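You operate a simulated robot arm through the tools that you are given. There is no shell and no other tool.

You run a simulated robot arm. Do the job below in one go: nothing can be reset, and whatever is moved stays where it is left.

## Task
Flatten the green cell's bent tabs in the tab press and lay it back on the rest.
Fine: one stroke, hand on the lever; raise the lever before you reach in.

It is judged by the outcome, as a careful person would: the job done as asked, and still so three seconds after it is handed in. It fails if anything else is knocked over, pushed out of place, dropped, spilled or broken.

## Robot
A 7-joint arm with a two-finger gripper, fixed in place. Base frame: the origin is at the foot of the arm, x ahead of it, y to its left, z up; the work surface is at about z = 0.8. Units: m, degrees, N and s.
With the tool pointing down near the work surface it reaches from about 0.38 to 0.78 m from the base axis. Its first joint turns from -143.0 to 143.0 degrees. Payload 2.45 kg.
The TCP is the grasp point between the finger pads, 0.026 m short of the fingertips. In the tool frame z runs along the fingers and y along their closing line. Largest opening 0.096 m; the body of the gripper starts 0.069 m behind the TCP.
Orientation is that of the tool frame in the base frame, as [roll, pitch, yaw] about the fixed x, y, z axes, in that order (R = Rz(yaw) Ry(pitch) Rx(roll)). With the fingers straight down and closing along the base's y, the tool's x points along the base's -x, its y along +y and its z along -z.

## Interface
- The arm moves only by the tool arm_command. Its argument "motion" is a list that holds one entry, the list of rows, each a list of 7 numbers: the shift along the tool's x, y, z in m, then the turn, a rotation vector about the tool's x, y, z in degrees, then the opening, from 0 (shut) to 1 (fully open). In form: [[[tx, ty, tz, wx, wy, wz, jaw], ...]]. A call has 1 to 20 rows; each row shifts and turns the commanded pose from where the row before left it, along the tool's axes as they then stand. Rows are played at 5 a second. More than 0.05 m and 8.6 degrees between two rows, or a gripper value outside its range, and nothing of the call is played. A pose out of reach is approached as far as the arm can. The call stops where the force on the tool passes 40 N (or 10 N more than at its start, if that is more) or the arm is blocked; 0.2 s more then pass. Each finger halts on what it meets, pressing with about 26 N; the grip force reading is that of the motor and also rises with nothing between the fingers. The clock runs only during rows and for 0.2 s after the last one: add rows that do not move to give the fingers time. It gives the time, the measured TCP pose, the force on the tool (base axes), the opening and the grip force at its end, in the units of the frame above (readings bear some noise), with the torque about the TCP (base axes, N m) and any sound that the robot's microphone picked up.
- Cameras (640 x 400 px; columns grow to the right, rows downward): "scene" is fixed at [0.2104, -0.647, 1.6185]; the picture's right is [0.77, -0.64, 0.00], its down [-0.54, -0.65, -0.53] and it looks along [0.34, 0.41, -0.85] (base axes); focal length 244 px, centre (320, 200). "wrist" rides on the gripper at [0.082, 0.003, -0.098] in the tool frame; the picture's right is [-0.04, 1.00, 0.00], its down [-0.73, -0.03, -0.68] and it looks along [-0.68, -0.03, 0.73] (tool axes); focal length 256 px, centre (320, 200). There is no depth. A picture from a camera that has moved, and an enlarged one, comes with that camera's place and axes in the base frame and with its lens. The place of the scene camera against the robot may be out by one fixed shift of up to 0.012 m in any direction.
- capture(camera): a new picture of that camera. The clock stands still meanwhile.
- move_column(by): slides the trunk up (or, below 0, down) by that many m; the arm rides with it, the base frame stays. It gives what a move gives, with no picture.
- zoom(camera, box): a new picture of the part [left, top, right, bottom] of that camera's present view, enlarged. The clock stands still meanwhile.
- hand_in(): hands the job in; it is judged then, once.

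Places have to be worked out from the pictures, the camera data and where the tool is seen. Open the gripper and draw the arm clear of the work before you hand the job in, unless the task says otherwise.

The tools are called after "Call:" as a command line: name --argument value ..., lists and objects as JSON in quotes. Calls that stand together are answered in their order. arm_command: Moves the arm, as the interface text tells. Its arguments: {"type":"object","properties":{"motion":{"type":"array","items":{"type":"array","items":{"type":"array","items":{"type":"number"}}}}},"required":["motion"]} The other tools are called the same way: move_column (by) slides the trunk up or down; capture (camera) takes a picture; zoom (camera, box) takes an enlarged picture of a part of a camera's view; hand_in () hands the job in.

At the start:

```text
t: 0.0
tool_pos: [0.3421, -0.2166, 1.2975]
orientation: [-180.0, 0.0, 180.0]
force: [-0.2, 0.5, -1.1]
moment: [0.02, -0.01, -0.01]
width: 0.0959
grip_force: 0.0
trunk travel left (down, up): [-0.575, 0.065]
```

scene: 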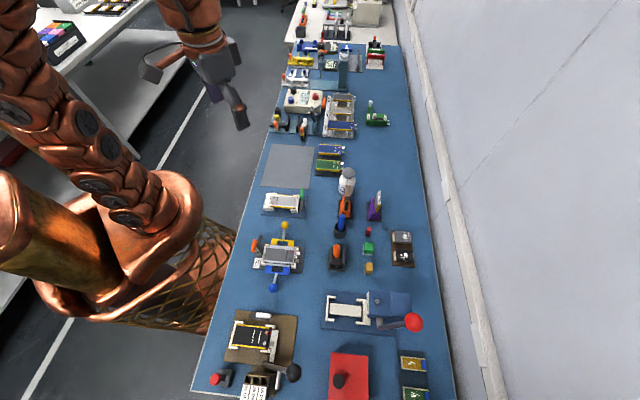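
wrist: 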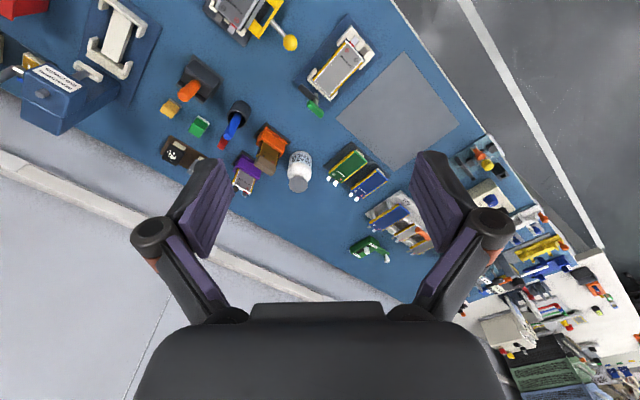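

I'll start by enlarging the pictures to find the green cell, the tab press and the rest.

Call:
zoom --camera "scene" --box '[190, 190, 460, 400]'

Call:
zoom --camera "scene" --box '[240, 80, 440, 220]'

Call:
zoom --camera "wrist" --box '[0, 0, 320, 200]'

Call:
zoom --camera "wrist" --box '[280, 80, 600, 280]'

```text
1.90 times, centred on (325, 295) of scene
camera zoom: at [0.2104, -0.647, 1.6185], right [0.77, -0.64, 0.0], down [-0.54, -0.65, -0.53], along [0.34, 0.41, -0.85], focal length 465 px, centre (310, 19)
```

zoom: 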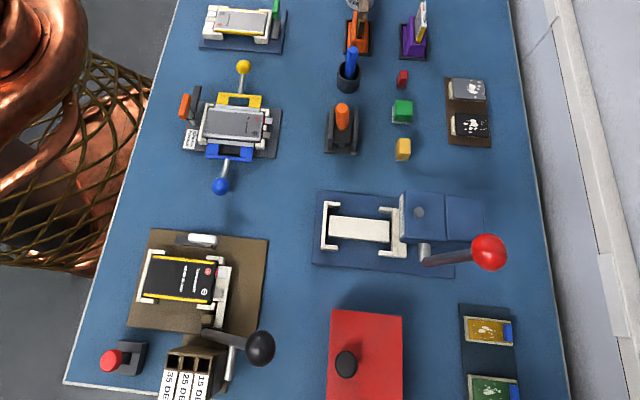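

```text
2.86 times, centred on (340, 150) of scene
camera zoom: at [0.2104, -0.647, 1.6185], right [0.77, -0.64, 0.0], down [-0.54, -0.65, -0.53], along [0.34, 0.41, -0.85], focal length 698 px, centre (263, 343)
```

zoom: 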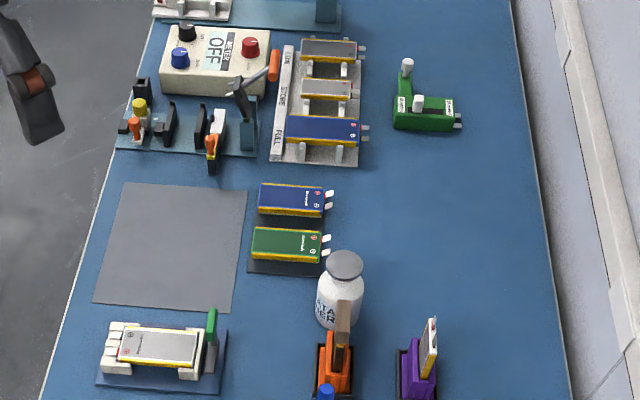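

```text
2.00 times, centred on (160, 100) of wrist
camera zoom: at [0.2614, -0.2131, 1.3963], right [0.04, 1.0, 0.0], down [0.73, -0.03, 0.68], along [0.68, -0.03, -0.73], focal length 512 px, centre (640, 400)
```

zoom: 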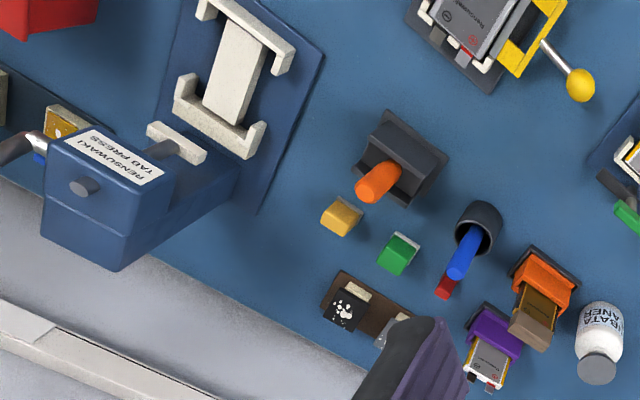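

```text
2.00 times, centred on (440, 180) of wrist
camera zoom: at [0.2614, -0.2131, 1.3963], right [0.04, 1.0, 0.0], down [0.73, -0.03, 0.68], along [0.68, -0.03, -0.73], focal length 512 px, centre (80, 240)
```

zoom: 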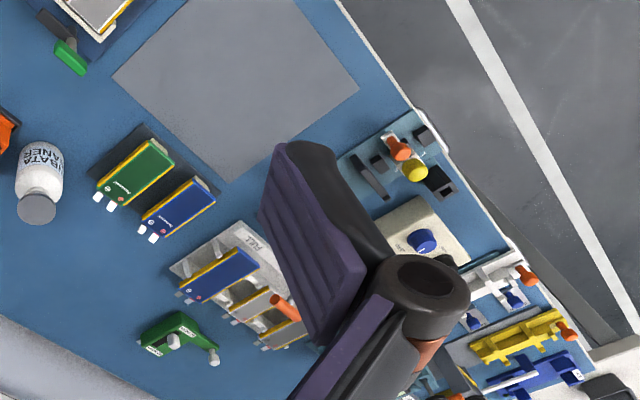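

The green cell lies on a dark rest beside a blue cell at about (0.67, -0.15). The blue "TAB PRESS" with the red-ball lever is near (0.34, -0.61). I'll swing the wrist camera, staying high, to face the press.

Call:
arm_command --motion '[[[0.03, -0.02, 0, 0, 0, 0, 1], [0.03, -0.02, 0, 0, 0, 0, 1], [0.03, -0.02, 0, 0, 0, 0, 1], [0.03, -0.02, 0, 0, 0, 0, 1], [0, 0, 0, 0, 0, 7.5, 1], [0, 0, 0, 0, 0, 7.5, 1], [0, 0, 0, 0, 0, 7.5, 1], [0, 0, 0, 0, 0, 7.5, 1], [0, 0, 0, 0, 0, 7.5, 1], [0, 0, 0, 0, 0, 7.5, 1], [0, 0, 0, 0, 0, 7.5, 1], [0, 0, 0, 0, 0, 7.5, 1]]]'

Call:
capture --camera "wrist"

Call:
capture --camera "scene"

```text
t: 2.6
tool_pos: [0.2229, -0.2949, 1.2984]
orientation: [-180.0, -0.1, 119.8]
force: [-0.6, 0.2, -0.1]
moment: [0.02, 0.0, 0.0]
width: 0.0961
grip_force: 0.0
trunk travel left (down, up): [-0.575, 0.065]
```

```text
taken
camera wrist: at [0.1856, -0.2235, 1.3959], right [0.89, 0.46, 0.0], down [0.34, -0.65, 0.68], along [0.31, -0.6, -0.73], focal length 256 px, centre (320, 200)
```

wrist: 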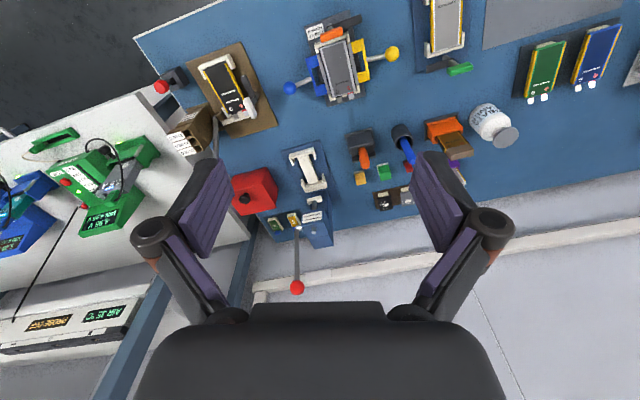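

```text
taken
```

scene: 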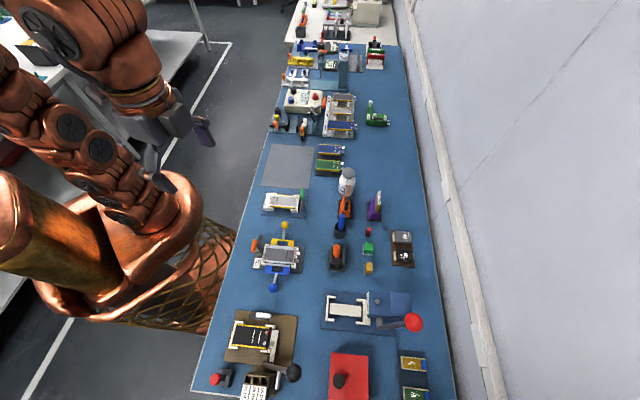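

The press now shows at (315,190) in the wrist view. I'll enlarge it to study the lever and cradle.

Call:
zoom --camera "wrist" --box '[230, 130, 390, 300]'

Call:
zoom --camera "scene" --box '[310, 280, 440, 345]'

Call:
zoom --camera "wrist" --box '[440, 0, 640, 160]'

```text
2.35 times, centred on (310, 215) of wrist
camera zoom: at [0.1856, -0.2235, 1.3959], right [0.89, 0.46, 0.0], down [0.34, -0.65, 0.68], along [0.31, -0.6, -0.73], focal length 602 px, centre (344, 165)
```

zoom: 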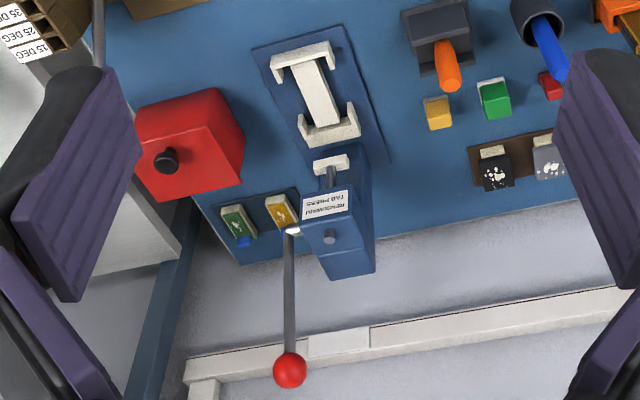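

```text
4.92 times, centred on (375, 312) of scene
camera zoom: at [0.2104, -0.647, 1.6185], right [0.77, -0.64, 0.0], down [-0.54, -0.65, -0.53], along [0.34, 0.41, -0.85], focal length 1203 px, centre (49, -354)
```

zoom: 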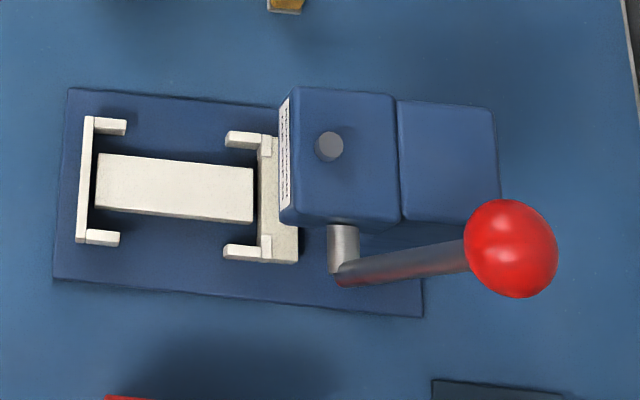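

```text
2.50 times, centred on (540, 80) of wrist
camera zoom: at [0.1856, -0.2235, 1.3959], right [0.89, 0.46, 0.0], down [0.34, -0.65, 0.68], along [0.31, -0.6, -0.73], focal length 640 px, centre (-230, 500)
```

zoom: 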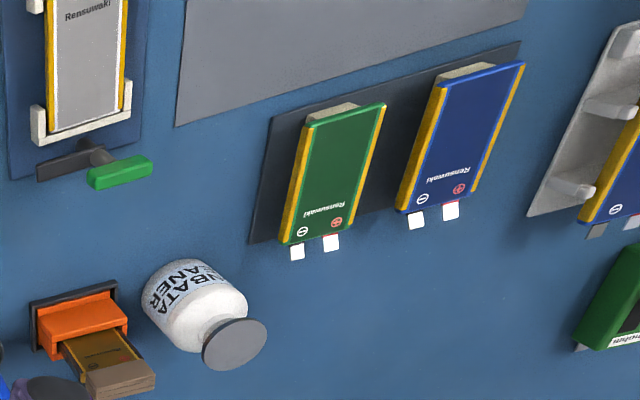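

Triangulating, the lever's pivot is near (0.36,-0.69,0.96) and its ball near (0.39,-0.725,1.09), so it stands up and tilted back. I'll bring the camera closer and lower in front of the press to see the ram and the anvil.

Call:
arm_command --motion '[[[-0.03, -0.009, 0.0375, 0, 0, 0, 1], [-0.03, -0.009, 0.0375, 0, 0, 0, 1], [-0.03, -0.009, 0.0375, 0, 0, 0, 1], [-0.03, -0.009, 0.0375, 0, 0, 0, 1], [0, 0, 0, 0, 0, 0, 1]]]'

Call:
capture --camera "wrist"

Call:
zoom --camera "wrist" --box '[220, 60, 420, 260]'

```text
t: 3.8
tool_pos: [0.2506, -0.4179, 1.147]
orientation: [-180.0, 0.1, 120.0]
force: [-0.1, -0.4, 0.6]
moment: [0.03, 0.01, -0.01]
width: 0.0958
grip_force: 0.1
trunk travel left (down, up): [-0.575, 0.065]
```

```text
taken
camera wrist: at [0.2138, -0.346, 1.2452], right [0.89, 0.46, 0.0], down [0.34, -0.65, 0.68], along [0.32, -0.6, -0.73], focal length 256 px, centre (320, 200)
```

wrist: 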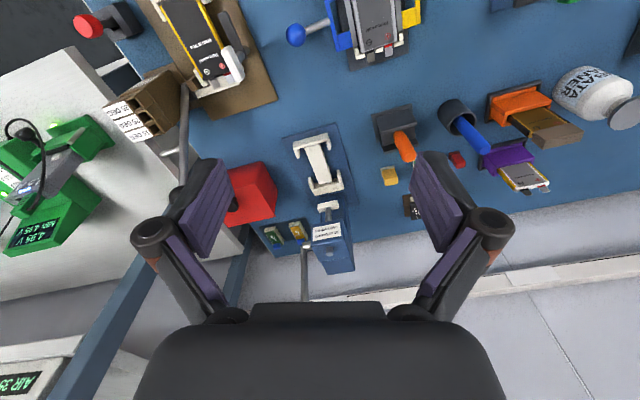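

```text
2.00 times, centred on (320, 160) of wrist
camera zoom: at [0.2138, -0.346, 1.2452], right [0.89, 0.46, 0.0], down [0.34, -0.65, 0.68], along [0.32, -0.6, -0.73], focal length 512 px, centre (320, 280)
```

zoom: 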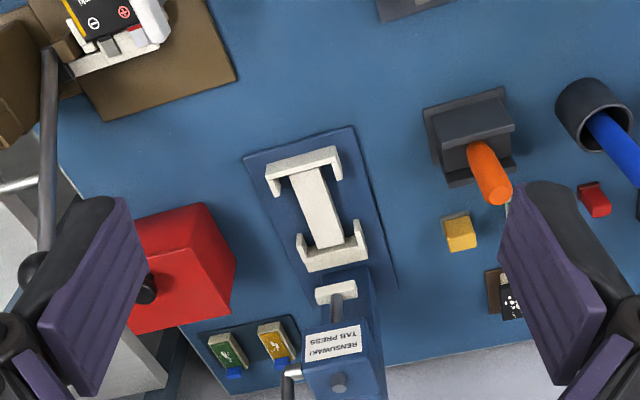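

The ram bar hangs on a rod under the head. I want a side profile of the press, so I'll swing around to the bench's far side and look back along it, slightly flatter.

Call:
arm_command --motion '[[[0, 0, 0, 0, 0, 7.8, 1], [0, 0, 0, 0, 0, 7.8, 1], [0, 0, 0, 0, 0, 7.8, 1], [0, 0, 0, 0, 0, 7.8, 1], [0, 0, 0, 0, 0, 7.8, 1], [0, 0, 0, 0, 0, 7.8, 1], [0, 0, 0, 0, 0, 7.8, 1], [0, 0, 0, 0, 0, 7.8, 1], [0, 0, 0, 0, 0, 7.6, 1], [0.023, 0.035, 0, 0, 0, 0, 1], [0.023, 0.035, 0, 0, 0, 0, 1], [0.023, 0.035, 0, 0, 0, 0, 1], [0.023, 0.035, 0.02, 0, 0, 0, 1], [0.023, 0.035, 0.02, 0, 0, 0, 1], [0.023, 0.035, 0.02, 0, 0, 0, 1], [0, 0, 0, 0, -6, 0, 1], [0, 0, 0, 0, -6, 0, 1], [0, 0, 0, 0, -6, 0, 1], [0, 0, 0, 0, 0, 0, 1]]]'

Call:
capture --camera "wrist"

Call:
capture --camera "scene"

```text
t: 7.8
tool_pos: [0.5008, -0.4478, 1.0872]
orientation: [-179.9, 18.1, 50.1]
force: [0.4, 0.6, -0.2]
moment: [-0.03, 0.02, -0.02]
width: 0.0959
grip_force: 0.1
trunk travel left (down, up): [-0.575, 0.065]
```

```text
taken
camera wrist: at [0.5744, -0.3667, 1.1559], right [0.74, -0.67, 0.01], down [-0.34, -0.35, 0.87], along [-0.58, -0.65, -0.49], focal length 256 px, centre (320, 200)
```

wrist: 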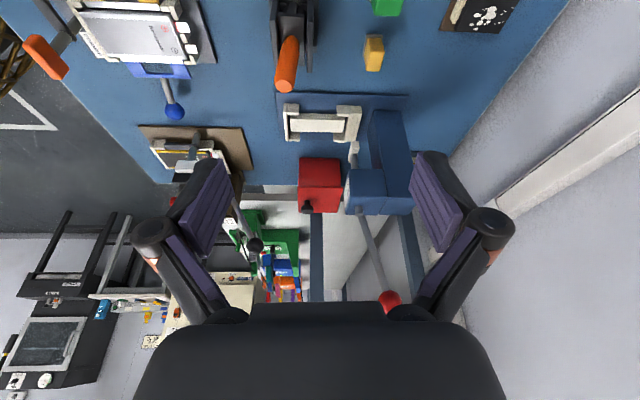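

```text
taken
```

scene: 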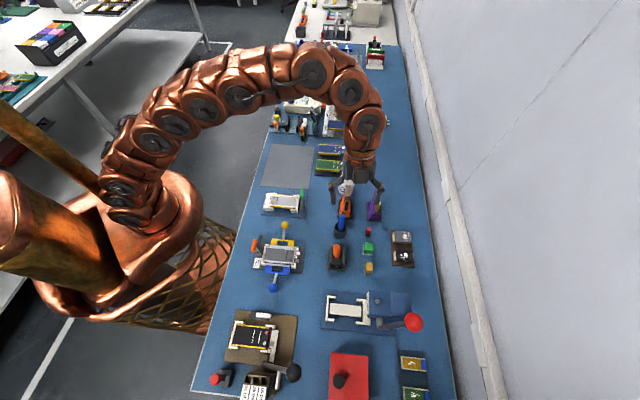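

Call:
zoom --camera "wrist" --box '[260, 80, 440, 320]'

Call:
zoom --camera "wrist" --box '[260, 80, 420, 180]'

```text
1.67 times, centred on (350, 200) of wrist
camera zoom: at [0.5744, -0.3667, 1.1559], right [0.74, -0.67, 0.01], down [-0.34, -0.35, 0.87], along [-0.58, -0.65, -0.49], focal length 427 px, centre (270, 200)
```

zoom: 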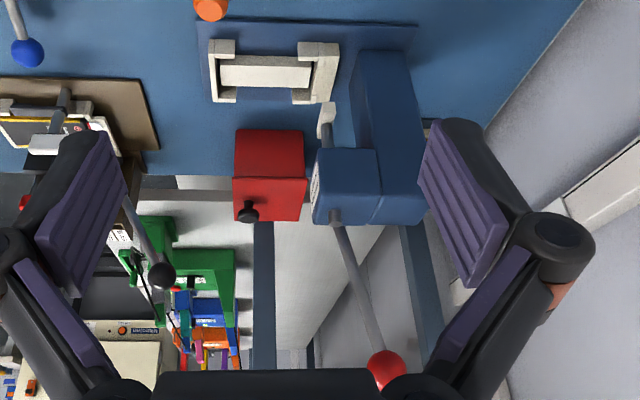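

```text
4.00 times, centred on (340, 130) of wrist
camera zoom: at [0.5744, -0.3667, 1.1559], right [0.74, -0.67, 0.01], down [-0.34, -0.35, 0.87], along [-0.58, -0.65, -0.49], focal length 1024 px, centre (240, 480)
```

zoom: 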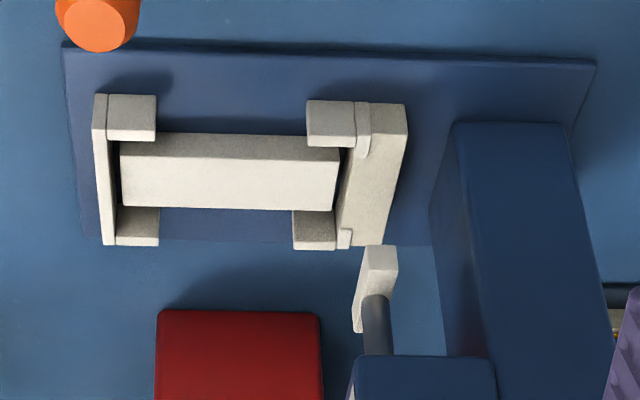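

The press is set along -45° with its ram well up, about 6 cm above the anvil, and the lever is already raised. Next I'll go and look closely at the green cell, using tool yaw 135° so that the fingers close across the cell's width.

Call:
arm_command --motion '[[[0, 0, 0, 0, 6, 0, 1], [0, 0, 0, 0, 6, 0, 1], [0, 0, -0.03, 0, 6, 0, 1], [0, 0, -0.04, 0, 0, -8.5, 1], [0, 0, 0, 0, 0, -8.5, 1], [0, 0, 0, 0, 0, -8.5, 1], [0, 0, 0, 0, 0, -8.5, 1], [0, 0, 0, 0, 0, -8.5, 1], [0, 0, 0, 0, 0, -8.5, 1], [0, 0, 0, 0, 0, -8.5, 1], [0, 0, 0, 0, 0, -8.5, 1], [0, 0, 0, 0, 0, -8.5, 1], [0, 0, 0, 0, 0, -8.5, 1], [0, 0, 0, 0, 0, 0, 1]]]'

Call:
arm_command --motion '[[[0.0243, 0.0367, 0, 0, 0, 0, 1], [0.0243, 0.0367, 0, 0, 0, 0, 1], [0.0243, 0.0367, 0, 0, 0, 0, 1], [0.0243, 0.0367, 0, 0, 0, 0, 1], [0.0243, 0.0367, 0, 0, 0, 0, 1], [0.0243, 0.0367, 0, 0, 0, 0, 1], [0.0243, 0.0367, 0.02, 0, 0, 0, 1], [0.0243, 0.0367, 0.02, 0, 0, 0, 1], [0.0243, 0.0367, 0.02, 0, 0, 0, 1], [0, 0, 0.04, 0, 0, 0, 1], [0, 0, 0.04, 0, 0, 0, 1], [0, 0, 0, 0, 0, 0, 1]]]'

Call:
capture --camera "wrist"

```text
t: 10.8
tool_pos: [0.4931, -0.4369, 1.1343]
orientation: [-179.9, 0.0, 135.1]
force: [-0.1, -0.2, -0.5]
moment: [-0.01, 0.01, -0.02]
width: 0.0961
grip_force: 0.0
out of reach, approached as far as the arm can: row 4
trunk travel left (down, up): [-0.575, 0.065]
```

```text
t: 13.4
tool_pos: [0.5725, -0.0485, 0.9963]
orientation: [180.0, -0.1, 134.9]
force: [-0.4, -1.1, -0.4]
moment: [-0.01, 0.02, -0.02]
width: 0.0961
grip_force: 0.0
trunk travel left (down, up): [-0.575, 0.065]
```

```text
taken
camera wrist: at [0.5188, 0.0124, 1.0937], right [0.73, 0.68, 0.0], down [0.5, -0.54, 0.68], along [0.46, -0.5, -0.73], focal length 256 px, centre (320, 200)
```

wrist: 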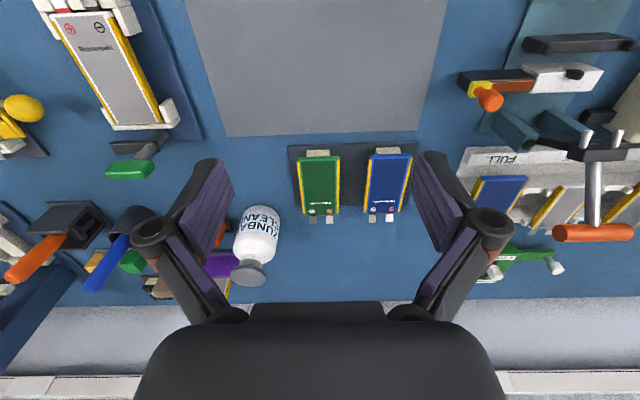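

Call:
zoom --camera "wrist" --box '[280, 130, 440, 230]'

```text
4.00 times, centred on (360, 180) of wrist
camera zoom: at [0.5188, 0.0124, 1.0937], right [0.73, 0.68, 0.0], down [0.5, -0.54, 0.68], along [0.46, -0.5, -0.73], focal length 1024 px, centre (160, 280)
```

zoom: 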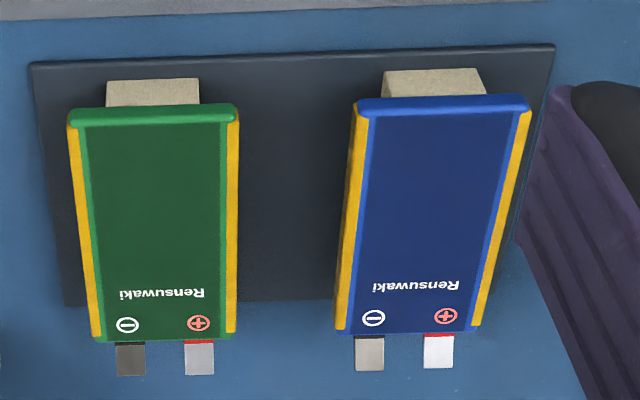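

The cell sits on a raised pedestal, centred near (0.670,-0.153) with its top at z≈0.83. It is about 53×101 mm, lies along -45°, and there is a ~36 mm gap to the blue cell. I'll hover above it with the fingers partly closed to check alignment.

Call:
arm_command --motion '[[[-0.0357, -0.0012, 0.012, 0, 0, 0, 0.78], [-0.0357, -0.0012, 0.012, 0, 0, 0, 0.78], [-0.0357, -0.0012, 0.012, 0, 0, 0, 0.78], [-0.0357, -0.0012, 0.012, 0, 0, 0, 0.78], [0, 0, 0.02, 0, 0, 0, 0.78], [0, 0, 0, 0, 0, 0, 0.78]]]'

Call:
capture --camera "wrist"

```text
t: 14.8
tool_pos: [0.6692, -0.1538, 0.9263]
orientation: [179.9, -0.1, 135.0]
force: [-0.2, 0.9, -0.1]
moment: [0.03, -0.01, 0.0]
width: 0.0748
grip_force: 0.1
trunk travel left (down, up): [-0.575, 0.065]
```

```text
taken
camera wrist: at [0.615, -0.093, 1.0235], right [0.73, 0.68, 0.0], down [0.5, -0.54, 0.68], along [0.46, -0.5, -0.73], focal length 256 px, centre (320, 200)
```

wrist: 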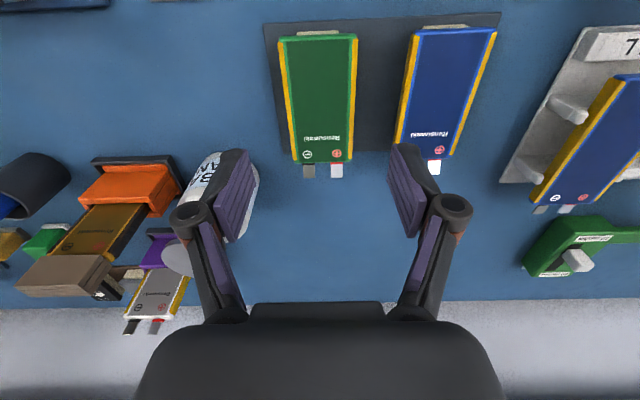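

Cell centre resolves to about (0.672,-0.156), within a few mm of the TCP. I'll shift 4 mm toward the tabs and come down until the tips are just above the cell's top, then check the straddle.

Call:
arm_command --motion '[[[-0.002, 0.0005, 0.018, 0, 0, 0, 0.78], [-0.002, 0, 0.018, 0, 0, 0, 0.78], [0, 0, 0.016, 0, 0, 0, 0.78], [0, 0, 0, 0, 0, 0, 0.78]]]'

Call:
capture --camera "wrist"

Call:
zoom --camera "wrist" --box '[220, 0, 460, 240]'

Call:
zoom --camera "scene" --box '[290, 120, 400, 190]'

```text
t: 15.8
tool_pos: [0.6732, -0.1547, 0.8758]
orientation: [179.9, 0.0, 135.0]
force: [-0.3, -0.1, 0.1]
moment: [-0.02, 0.03, -0.02]
width: 0.075
grip_force: 0.0
trunk travel left (down, up): [-0.575, 0.065]
```

```text
taken
camera wrist: at [0.619, -0.0952, 0.9733], right [0.73, 0.68, 0.0], down [0.5, -0.54, 0.68], along [0.46, -0.5, -0.73], focal length 256 px, centre (320, 200)
```

wrist: 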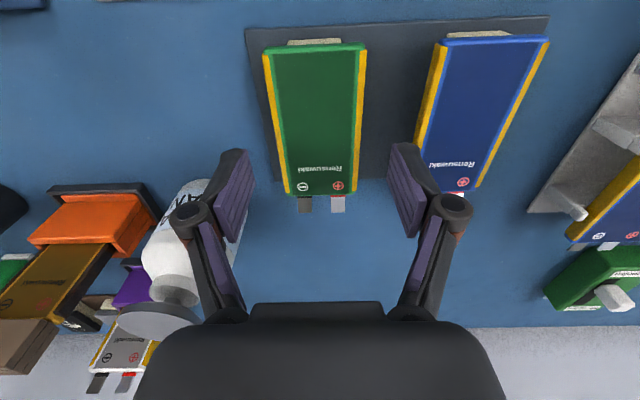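

```text
1.67 times, centred on (340, 120) of wrist
camera zoom: at [0.619, -0.0952, 0.9733], right [0.73, 0.68, 0.0], down [0.5, -0.54, 0.68], along [0.46, -0.5, -0.73], focal length 427 px, centre (287, 333)
```

zoom: 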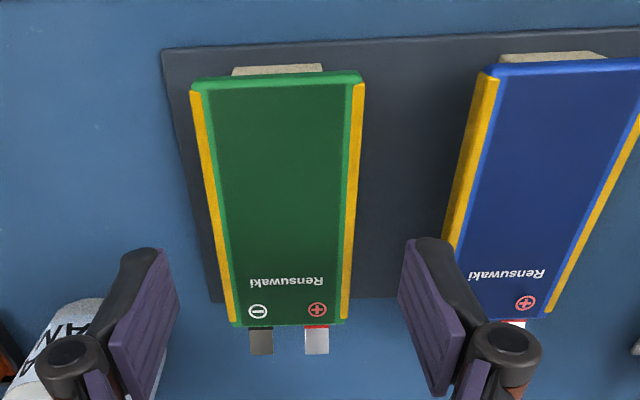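

```text
5.71 times, centred on (345, 155) of scene
camera zoom: at [0.2104, -0.647, 1.6185], right [0.77, -0.64, 0.0], down [-0.54, -0.65, -0.53], along [0.34, 0.41, -0.85], focal length 1396 px, centre (177, 457)
```

zoom: 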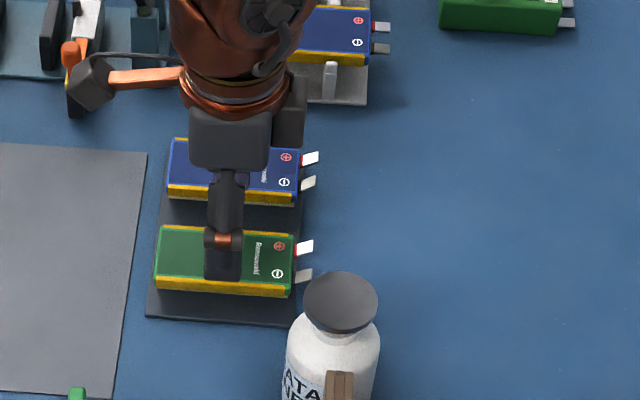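

The fingers straddle the cell evenly. I'll descend so the tips reach about z=0.814, just over the rest's plate, and check before closing.

Call:
arm_command --motion '[[[0.001, -0.0005, 0.012, 0, 0, 0, 0.78], [0, 0, 0.012, 0, 0, 0, 0.78], [0, 0, 0.011, 0, 0, 0, 0.78], [0, 0, 0, 0, 0, 0, 0.78]]]'

Call:
capture --camera "wrist"

Call:
zoom --camera "scene" --box '[290, 120, 400, 190]'

```text
t: 16.8
tool_pos: [0.6733, -0.1557, 0.841]
orientation: [-180.0, 0.0, 135.0]
force: [0.5, 0.4, -0.6]
moment: [0.0, -0.02, -0.01]
width: 0.0746
grip_force: 0.1
trunk travel left (down, up): [-0.575, 0.065]
```

```text
taken
camera wrist: at [0.6179, -0.0955, 0.9378], right [0.73, 0.68, 0.0], down [0.5, -0.54, 0.68], along [0.46, -0.5, -0.73], focal length 256 px, centre (320, 200)
```

wrist: 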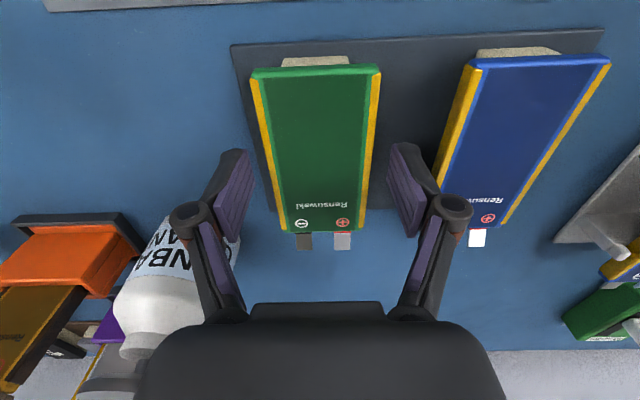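

```text
5.71 times, centred on (345, 155) of scene
camera zoom: at [0.2104, -0.647, 1.6185], right [0.77, -0.64, 0.0], down [-0.54, -0.65, -0.53], along [0.34, 0.41, -0.85], focal length 1396 px, centre (177, 457)
```

zoom: 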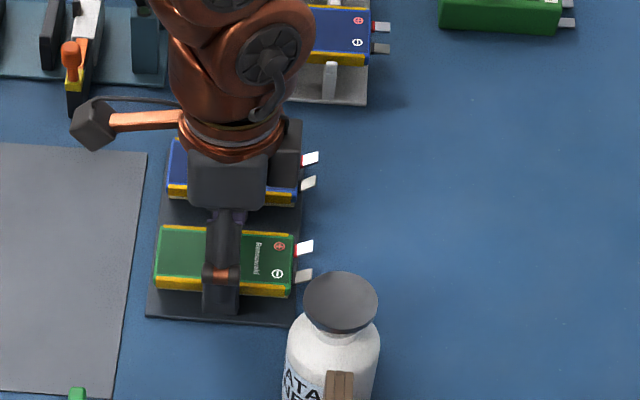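

Both tips are beside the cell with clear gaps and no contact. I'll close onto it now.

Call:
arm_command --motion '[[[0, 0, 0, 0, 0, 0, 0.6], [0, 0, 0, 0, 0, 0, 0.45], [0, 0, 0, 0, 0, 0, 0.4], [0, 0, 0, 0, 0, 0, 0.4], [0, 0, 0, 0, 0, 0, 0.4]]]'

Call:
capture --camera "wrist"

```text
t: 18.0
tool_pos: [0.6722, -0.1559, 0.8406]
orientation: [180.0, 0.1, 135.0]
force: [1.8, 0.0, 1.2]
moment: [0.0, 0.04, 0.02]
width: 0.0534
grip_force: 21.8
trunk travel left (down, up): [-0.575, 0.065]
```

```text
taken
camera wrist: at [0.6179, -0.0955, 0.9379], right [0.73, 0.68, 0.0], down [0.5, -0.54, 0.68], along [0.46, -0.5, -0.73], focal length 256 px, centre (320, 200)
```

wrist: 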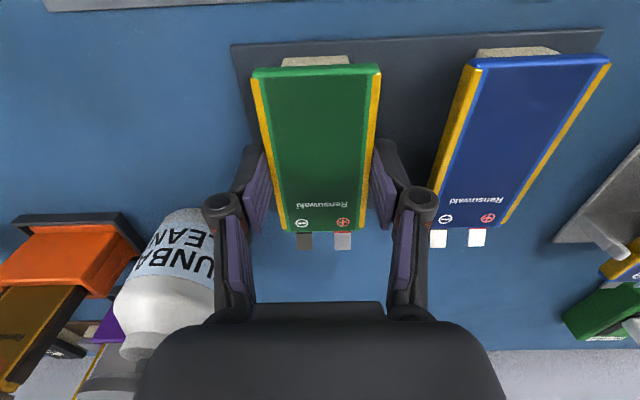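

The cell is gripped at 53.4 mm with a firm grip. I'll lift it straight up, first slowly and then higher.

Call:
arm_command --motion '[[[0, 0, -0.01, 0, 0, 0, 0.4], [0, 0, -0.02, 0, 0, 0, 0.4], [0, 0, -0.03, 0, 0, 0, 0.4], [0, 0, -0.03, 0, 0, 0, 0.4], [0, 0, -0.03, 0, 0, 0, 0.4], [0, 0, 0, 0, 0, 0, 0.4]]]'

Call:
capture --camera "wrist"

Call:
zoom --camera "scene" --box '[290, 100, 400, 190]'

```text
t: 19.4
tool_pos: [0.6724, -0.156, 0.959]
orientation: [179.9, 0.0, 135.0]
force: [-0.3, -0.8, -0.8]
moment: [0.0, -0.01, 0.02]
width: 0.053
grip_force: 21.9
trunk travel left (down, up): [-0.575, 0.065]
```

```text
taken
camera wrist: at [0.6168, -0.0954, 1.0577], right [0.73, 0.68, 0.0], down [0.5, -0.54, 0.68], along [0.46, -0.5, -0.73], focal length 256 px, centre (320, 200)
```

wrist: 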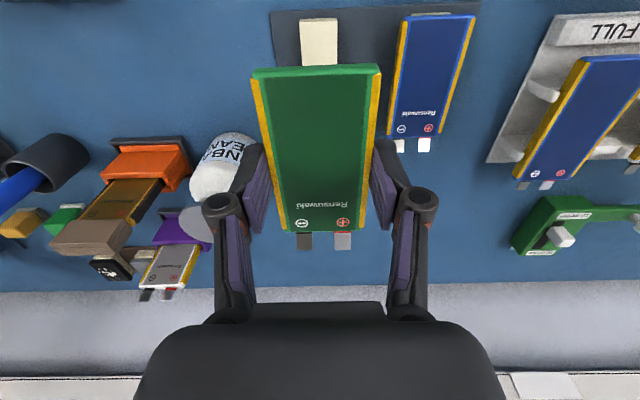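

```text
4.44 times, centred on (345, 145) of scene
camera zoom: at [0.2104, -0.647, 1.6185], right [0.77, -0.64, 0.0], down [-0.54, -0.65, -0.53], along [0.34, 0.41, -0.85], focal length 1086 px, centre (209, 444)
```

zoom: 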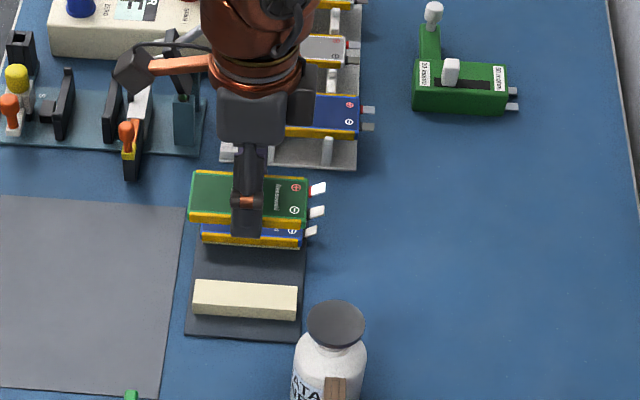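

The cell is lifted cleanly, and its empty pedestal and plate are undisturbed. I'll carry it high toward the press, stopping to the side so the camera can see the cradle past the held cell.

Call:
arm_command --motion '[[[0, 0, -0.03, 0, 0, 0, 0.4], [0, 0, -0.03, 0, 0, 0, 0.4], [-0.0035, -0.0402, 0, 0, 0, 0, 0.4], [-0.0035, -0.0402, 0, 0, 0, 0, 0.4], [-0.0035, -0.0402, 0, 0, 0, 0, 0.4], [-0.0035, -0.0402, 0, 0, 0, 0, 0.4], [-0.0035, -0.0402, 0, 0, 0, 0, 0.4], [-0.0035, -0.0402, 0, 0, 0, 0, 0.4], [-0.0035, -0.0402, 0, 0, 0, 0, 0.4], [-0.0035, -0.0402, 0, 0, 0, 0, 0.4], [-0.0035, -0.0402, 0, 0, 0, 0, 0.4], [-0.0035, -0.0402, 0, 0, 0, 0, 0.4], [0, 0, 0, 0, 0, 0, 0.4]]]'

Call:
capture --camera "wrist"

```text
t: 22.2
tool_pos: [0.4117, -0.4648, 1.0169]
orientation: [180.0, 0.0, 134.9]
force: [0.8, 0.6, -1.0]
moment: [-0.01, -0.01, 0.0]
width: 0.0533
grip_force: 21.8
trunk travel left (down, up): [-0.575, 0.065]
```

```text
taken
camera wrist: at [0.3571, -0.4036, 1.1148], right [0.73, 0.68, 0.0], down [0.5, -0.54, 0.68], along [0.46, -0.5, -0.73], focal length 256 px, centre (320, 200)
```

wrist: 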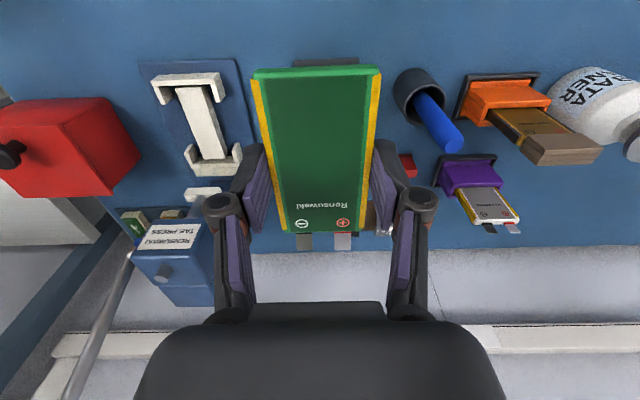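

Call:
zoom --camera "wrist" --box '[120, 40, 280, 220]'

```text
2.22 times, centred on (200, 130) of wrist
camera zoom: at [0.3571, -0.4036, 1.1148], right [0.73, 0.68, 0.0], down [0.5, -0.54, 0.68], along [0.46, -0.5, -0.73], focal length 569 px, centre (587, 356)
```

zoom: 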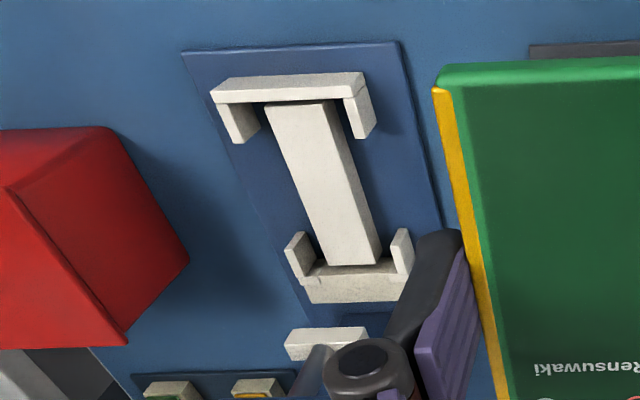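

The cradle is visible left of the held cell. I'll enlarge it further to measure the cavity.

Call:
zoom --camera "wrist" --box '[160, 65, 256, 125]'

Call:
zoom --camera "wrist" --box '[160, 120, 256, 200]'

Call:
zoom --camera "scene" --box '[318, 285, 382, 325]'

```text
6.67 times, centred on (208, 95) of wrist
camera zoom: at [0.3571, -0.4036, 1.1148], right [0.73, 0.68, 0.0], down [0.5, -0.54, 0.68], along [0.46, -0.5, -0.73], focal length 1707 px, centre (1067, 900)
```

zoom: 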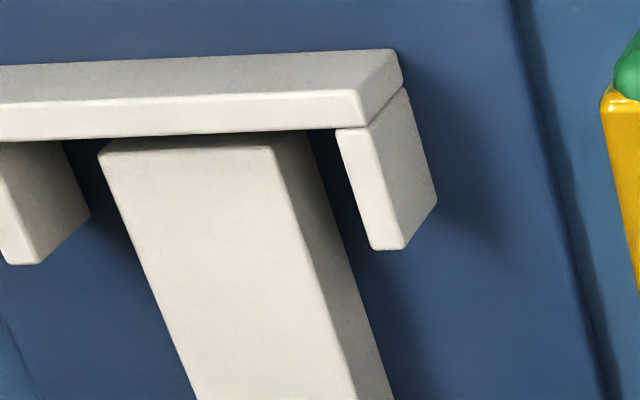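

```text
5.00 times, centred on (208, 160) of wrist
camera zoom: at [0.3571, -0.4036, 1.1148], right [0.73, 0.68, 0.0], down [0.5, -0.54, 0.68], along [0.46, -0.5, -0.73], focal length 1280 px, centre (880, 400)
```

zoom: 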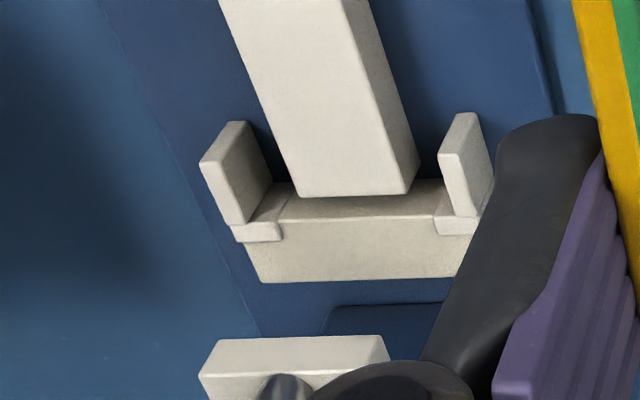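

```text
10.00 times, centred on (350, 305) of scene
camera zoom: at [0.2104, -0.647, 1.6185], right [0.77, -0.64, 0.0], down [-0.54, -0.65, -0.53], along [0.34, 0.41, -0.85], focal length 2443 px, centre (20, -850)
```

zoom: 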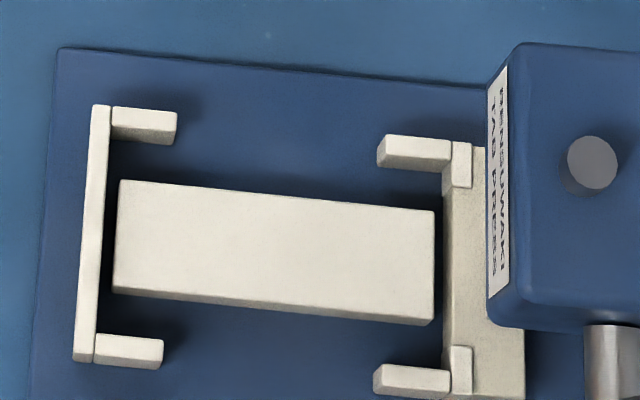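

The cradle measures about 55 mm inside (w), with its inner front wall at u≈0.630 and rear nubs at ≈0.733. The cell centre should therefore go to about u=0.6815, w=-0.184. Before lowering I'll check how the gripper and wrist will clear the press head.

Call:
capture --camera "scene"

Call:
zoom --camera "scene" --box '[240, 170, 460, 330]'

```text
taken
```

scene: 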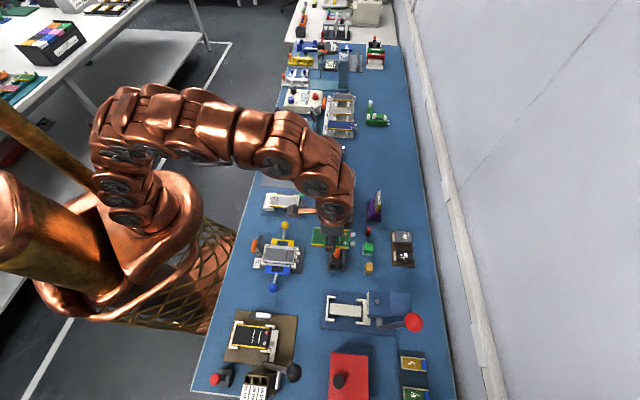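

```text
2.50 times, centred on (350, 250) of scene
camera zoom: at [0.2104, -0.647, 1.6185], right [0.77, -0.64, 0.0], down [-0.54, -0.65, -0.53], along [0.34, 0.41, -0.85], focal length 611 px, centre (245, 75)
```

zoom: 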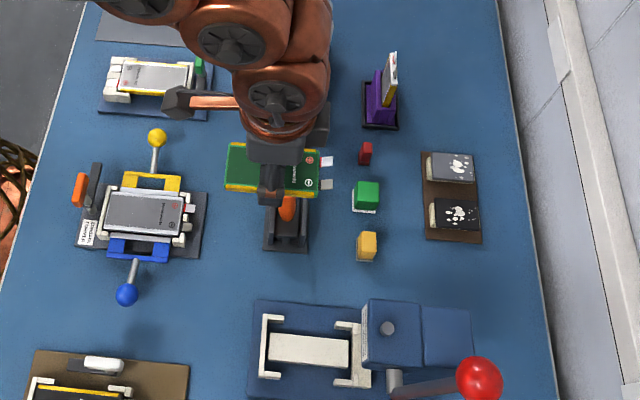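

The press head's front face seems to be at u≈0.715, spanning z≈0.95–0.98, and the copper wrist is about 4 cm in radius, so clearance could be tight. I'll measure the wrist above the gripper and the head more closely.

Call:
zoom --camera "scene" --box '[300, 190, 380, 260]'

Call:
zoom --camera "wrist" --box '[110, 180, 240, 320]'

```text
5.71 times, centred on (340, 225) of scene
camera zoom: at [0.2104, -0.647, 1.6185], right [0.77, -0.64, 0.0], down [-0.54, -0.65, -0.53], along [0.34, 0.41, -0.85], focal length 1396 px, centre (206, 57)
```

zoom: 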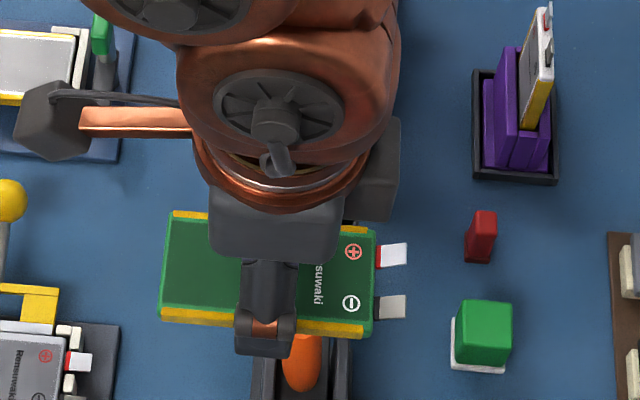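

```text
2.86 times, centred on (175, 250) of wrist
camera zoom: at [0.3571, -0.4036, 1.1148], right [0.73, 0.68, 0.0], down [0.5, -0.54, 0.68], along [0.46, -0.5, -0.73], focal length 731 px, centre (734, 57)
```

zoom: 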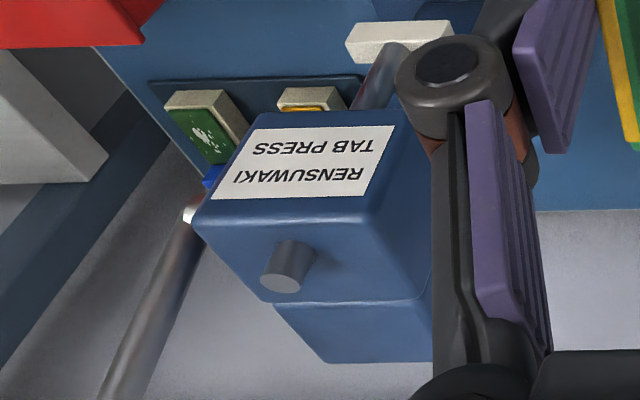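

There's a gray block on the far side of the gripper (tool -x) that could matter near the press head. I'll turn the tool here, in free space, so the scene camera sees that side.

Call:
arm_command --motion '[[[0, 0, 0, 0, 0, 8.5, 0.4], [0, 0, 0, 0, 0, 8.5, 0.4], [0, 0, 0, 0, 0, 8.5, 0.4], [0, 0, 0, 0, 0, 8.5, 0.4], [0, 0, 0, 0, 0, 8.5, 0.4], [0, 0, 0, 0, 0, 8.5, 0.4], [0, 0, 0, 0, 0, 8.5, 0.4], [0, 0, 0, 0, 0, 8.5, 0.4], [0, 0, 0, 0, 0, 8.5, 0.4], [0, 0, 0, 0, 0, 8.5, 0.4], [0, 0, 0, 0, 0, 0, 0.4]]]'

Call:
zoom --camera "scene" --box '[280, 160, 400, 270]'

```text
t: 24.6
tool_pos: [0.4119, -0.464, 1.0195]
orientation: [180.0, 0.1, 49.9]
force: [0.2, -0.1, -0.5]
moment: [0.01, -0.02, 0.02]
width: 0.0533
grip_force: 21.9
trunk travel left (down, up): [-0.575, 0.065]
```

```text
3.64 times, centred on (340, 215) of scene
camera zoom: at [0.2104, -0.647, 1.6185], right [0.77, -0.64, 0.0], down [-0.54, -0.65, -0.53], along [0.34, 0.41, -0.85], focal length 888 px, centre (247, 146)
```

zoom: 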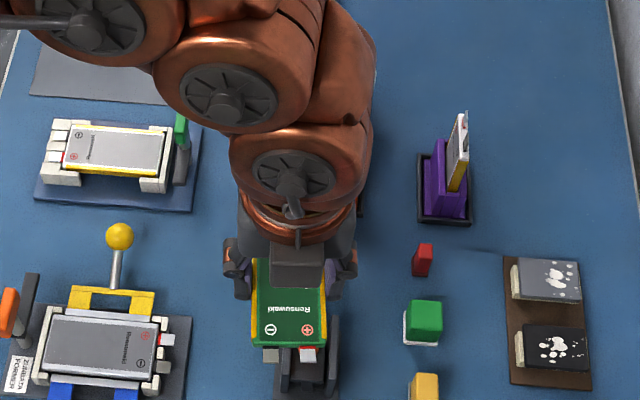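

That block protrudes about 4.7 cm on the tool's -x side, so with a vertical tool it would foul the press head. I'll take the cell back to the rest and regrip it with the tool leaned ~20° away from the head. First I rotate back and carry it above its pedestal.

Call:
arm_command --motion '[[[0, 0, 0, 0, 0, -8.5, 0.4], [0, 0, 0, 0, 0, -8.5, 0.4], [0, 0, 0, 0, 0, -8.5, 0.4], [0, 0, 0, 0, 0, -8.5, 0.4], [0, 0, 0, 0, 0, -8.5, 0.4], [0, 0, 0, 0, 0, -8.5, 0.4], [0, 0, 0, 0, 0, -8.5, 0.4], [0, 0, 0, 0, 0, -8.5, 0.4], [0, 0, 0, 0, 0, -8.5, 0.4], [0, 0, 0, 0, 0, -8.5, 0.4], [0, 0, 0, 0, 0, 0, 0.4]]]'

Call:
arm_command --motion '[[[0.00335, 0.0402, 0, 0, 0, 0, 0.4], [0.00335, 0.0402, 0, 0, 0, 0, 0.4], [0.00335, 0.0402, 0, 0, 0, 0, 0.4], [0.00335, 0.0402, 0, 0, 0, 0, 0.4], [0.00335, 0.0402, 0, 0, 0, 0, 0.4], [0.00335, 0.0402, 0, 0, 0, 0, 0.4], [0.00335, 0.0402, 0, 0, 0, 0, 0.4], [0.00335, 0.0402, 0, 0, 0, 0, 0.4], [0.00335, 0.0402, 0, 0, 0, 0, 0.4], [0.00335, 0.0402, 0, 0, 0, 0, 0.4], [0, 0, 0.03, 0, 0, 0, 0.4], [0, 0, 0.03, 0, 0, 0, 0.4], [0, 0, 0.03, 0, 0, 0, 0.4], [0, 0, 0, 0, 0, 0, 0.4], [0, 0, 0, 0, 0, 0, 0.4]]]'

Call:
capture --camera "wrist"

```text
t: 27.0
tool_pos: [0.4119, -0.4641, 1.0202]
orientation: [179.9, 0.1, 135.0]
force: [-0.8, 0.1, 0.0]
moment: [-0.04, -0.01, -0.02]
width: 0.0531
grip_force: 22.2
trunk travel left (down, up): [-0.575, 0.065]
```

```text
t: 30.2
tool_pos: [0.6723, -0.1534, 0.9308]
orientation: [180.0, 0.1, 135.0]
force: [-0.9, 0.8, -1.4]
moment: [-0.01, 0.01, 0.03]
width: 0.0533
grip_force: 22.1
trunk travel left (down, up): [-0.575, 0.065]
```

```text
taken
camera wrist: at [0.6185, -0.0935, 1.0272], right [0.73, 0.68, 0.0], down [0.5, -0.54, 0.68], along [0.46, -0.5, -0.73], focal length 256 px, centre (320, 200)
```

wrist: 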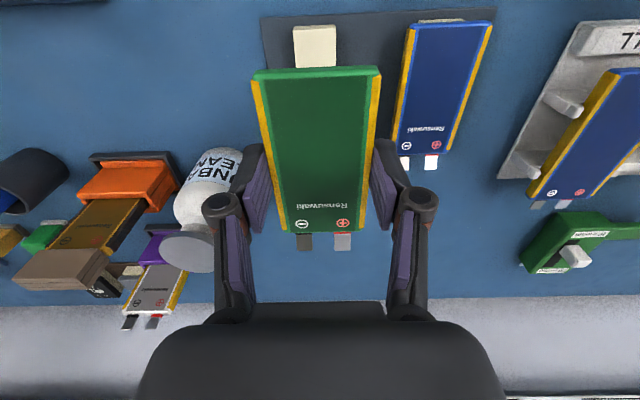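

I'm over the pedestal, off by ~2 mm from the original grip spot. I'll correct and descend most of the way.

Call:
arm_command --motion '[[[-0.0013, -0.0018, 0.02, 0, 0, 0, 0.4], [0, 0, 0.02, 0, 0, 0, 0.4], [0, 0, 0.02, 0, 0, 0, 0.4], [0, 0, 0.02, 0, 0, 0, 0.4], [0, 0, 0, 0, 0, 0, 0.4], [0, 0, 0, 0, 0, 0, 0.4]]]'

Call:
capture --camera "wrist"

```text
t: 31.6
tool_pos: [0.6714, -0.1578, 0.8494]
orientation: [180.0, 0.0, 135.0]
force: [0.1, 0.7, -0.9]
moment: [0.02, -0.04, 0.01]
width: 0.0532
grip_force: 22.2
trunk travel left (down, up): [-0.575, 0.065]
```

```text
taken
camera wrist: at [0.6178, -0.0978, 0.9472], right [0.73, 0.68, 0.0], down [0.5, -0.54, 0.68], along [0.46, -0.5, -0.73], focal length 256 px, centre (320, 200)
```

wrist: 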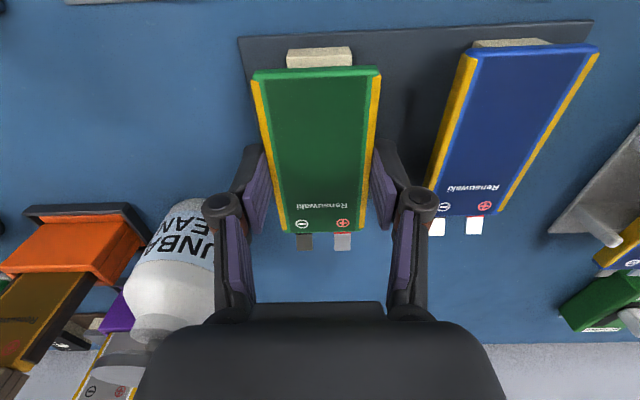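

Dead-reckoning and the picture both say I'm 1.8 mm short in +w and 2.8 mm off in u. I'll correct that and lower gently to the original height.

Call:
arm_command --motion '[[[0.0028, 0.0018, 0, 0, 0, 0, 0.4], [0, 0, 0.004, 0, 0, 0, 0.4], [0, 0, 0.003, 0, 0, 0, 0.4], [0, 0, 0.002, 0, 0, 0, 0.4], [0, 0, 0, 0, 0, 0, 0.4]]]'

Call:
capture --camera "wrist"

```text
t: 32.8
tool_pos: [0.672, -0.1541, 0.8407]
orientation: [-180.0, 0.1, 134.9]
force: [-0.5, 1.0, 0.5]
moment: [-0.08, -0.01, 0.0]
width: 0.053
grip_force: 21.8
trunk travel left (down, up): [-0.575, 0.065]
```

```text
taken
camera wrist: at [0.6173, -0.0942, 0.9379], right [0.73, 0.68, 0.0], down [0.5, -0.54, 0.68], along [0.46, -0.5, -0.73], focal length 256 px, centre (320, 200)
```

wrist: 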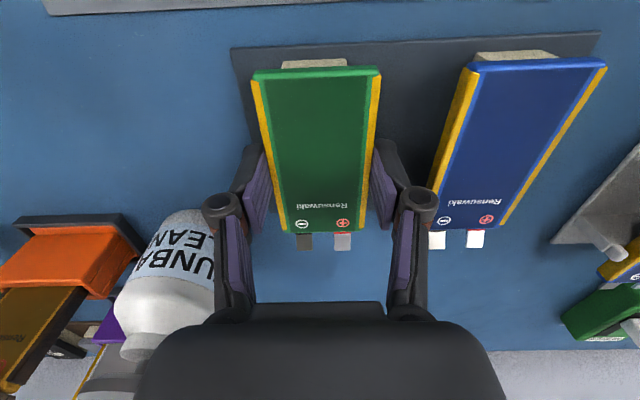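

It nearly matches the original grip picture, and a small moment hints at first contact. I'll ease down 1.5 mm and read the force.

Call:
arm_command --motion '[[[0, 0, 0.001, 0, 0, 0, 0.4], [0, 0, 0.0005, 0, 0, 0, 0.4], [0, 0, 0, 0, 0, 0, 0.4]]]'

```text
t: 33.6
tool_pos: [0.6712, -0.1544, 0.84]
orientation: [179.9, 0.0, 135.0]
force: [0.0, 1.5, 14.6]
moment: [0.03, -0.06, 0.0]
width: 0.053
grip_force: 21.4
trunk travel left (down, up): [-0.575, 0.065]
```

There's 14.6 N upward, so the cell is seated on the pedestal. I'll relax half a millimetre and open the fingers.

Call:
arm_command --motion '[[[0, 0, -0.0007, 0, 0, 0, 0.4], [0, 0, 0, 0, 0, 0, 0.57], [0, 0, 0, 0, 0, 0, 0.68], [0, 0, 0, 0, 0, 0, 0.78], [0, 0, 0, 0, 0, 0, 0.78]]]'

Call:
capture --camera "wrist"

```text
t: 34.8
tool_pos: [0.6723, -0.1535, 0.8387]
orientation: [-179.9, -0.1, 135.0]
force: [-0.8, -0.4, 0.5]
moment: [-0.01, -0.01, -0.02]
width: 0.0748
grip_force: 0.1
trunk travel left (down, up): [-0.575, 0.065]
```

```text
taken
camera wrist: at [0.6176, -0.0944, 0.9372], right [0.73, 0.68, 0.0], down [0.5, -0.54, 0.68], along [0.46, -0.5, -0.73], focal length 256 px, centre (320, 200)
```

wrist: 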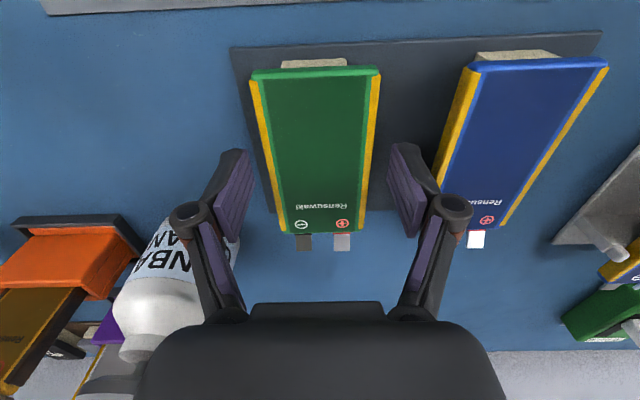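

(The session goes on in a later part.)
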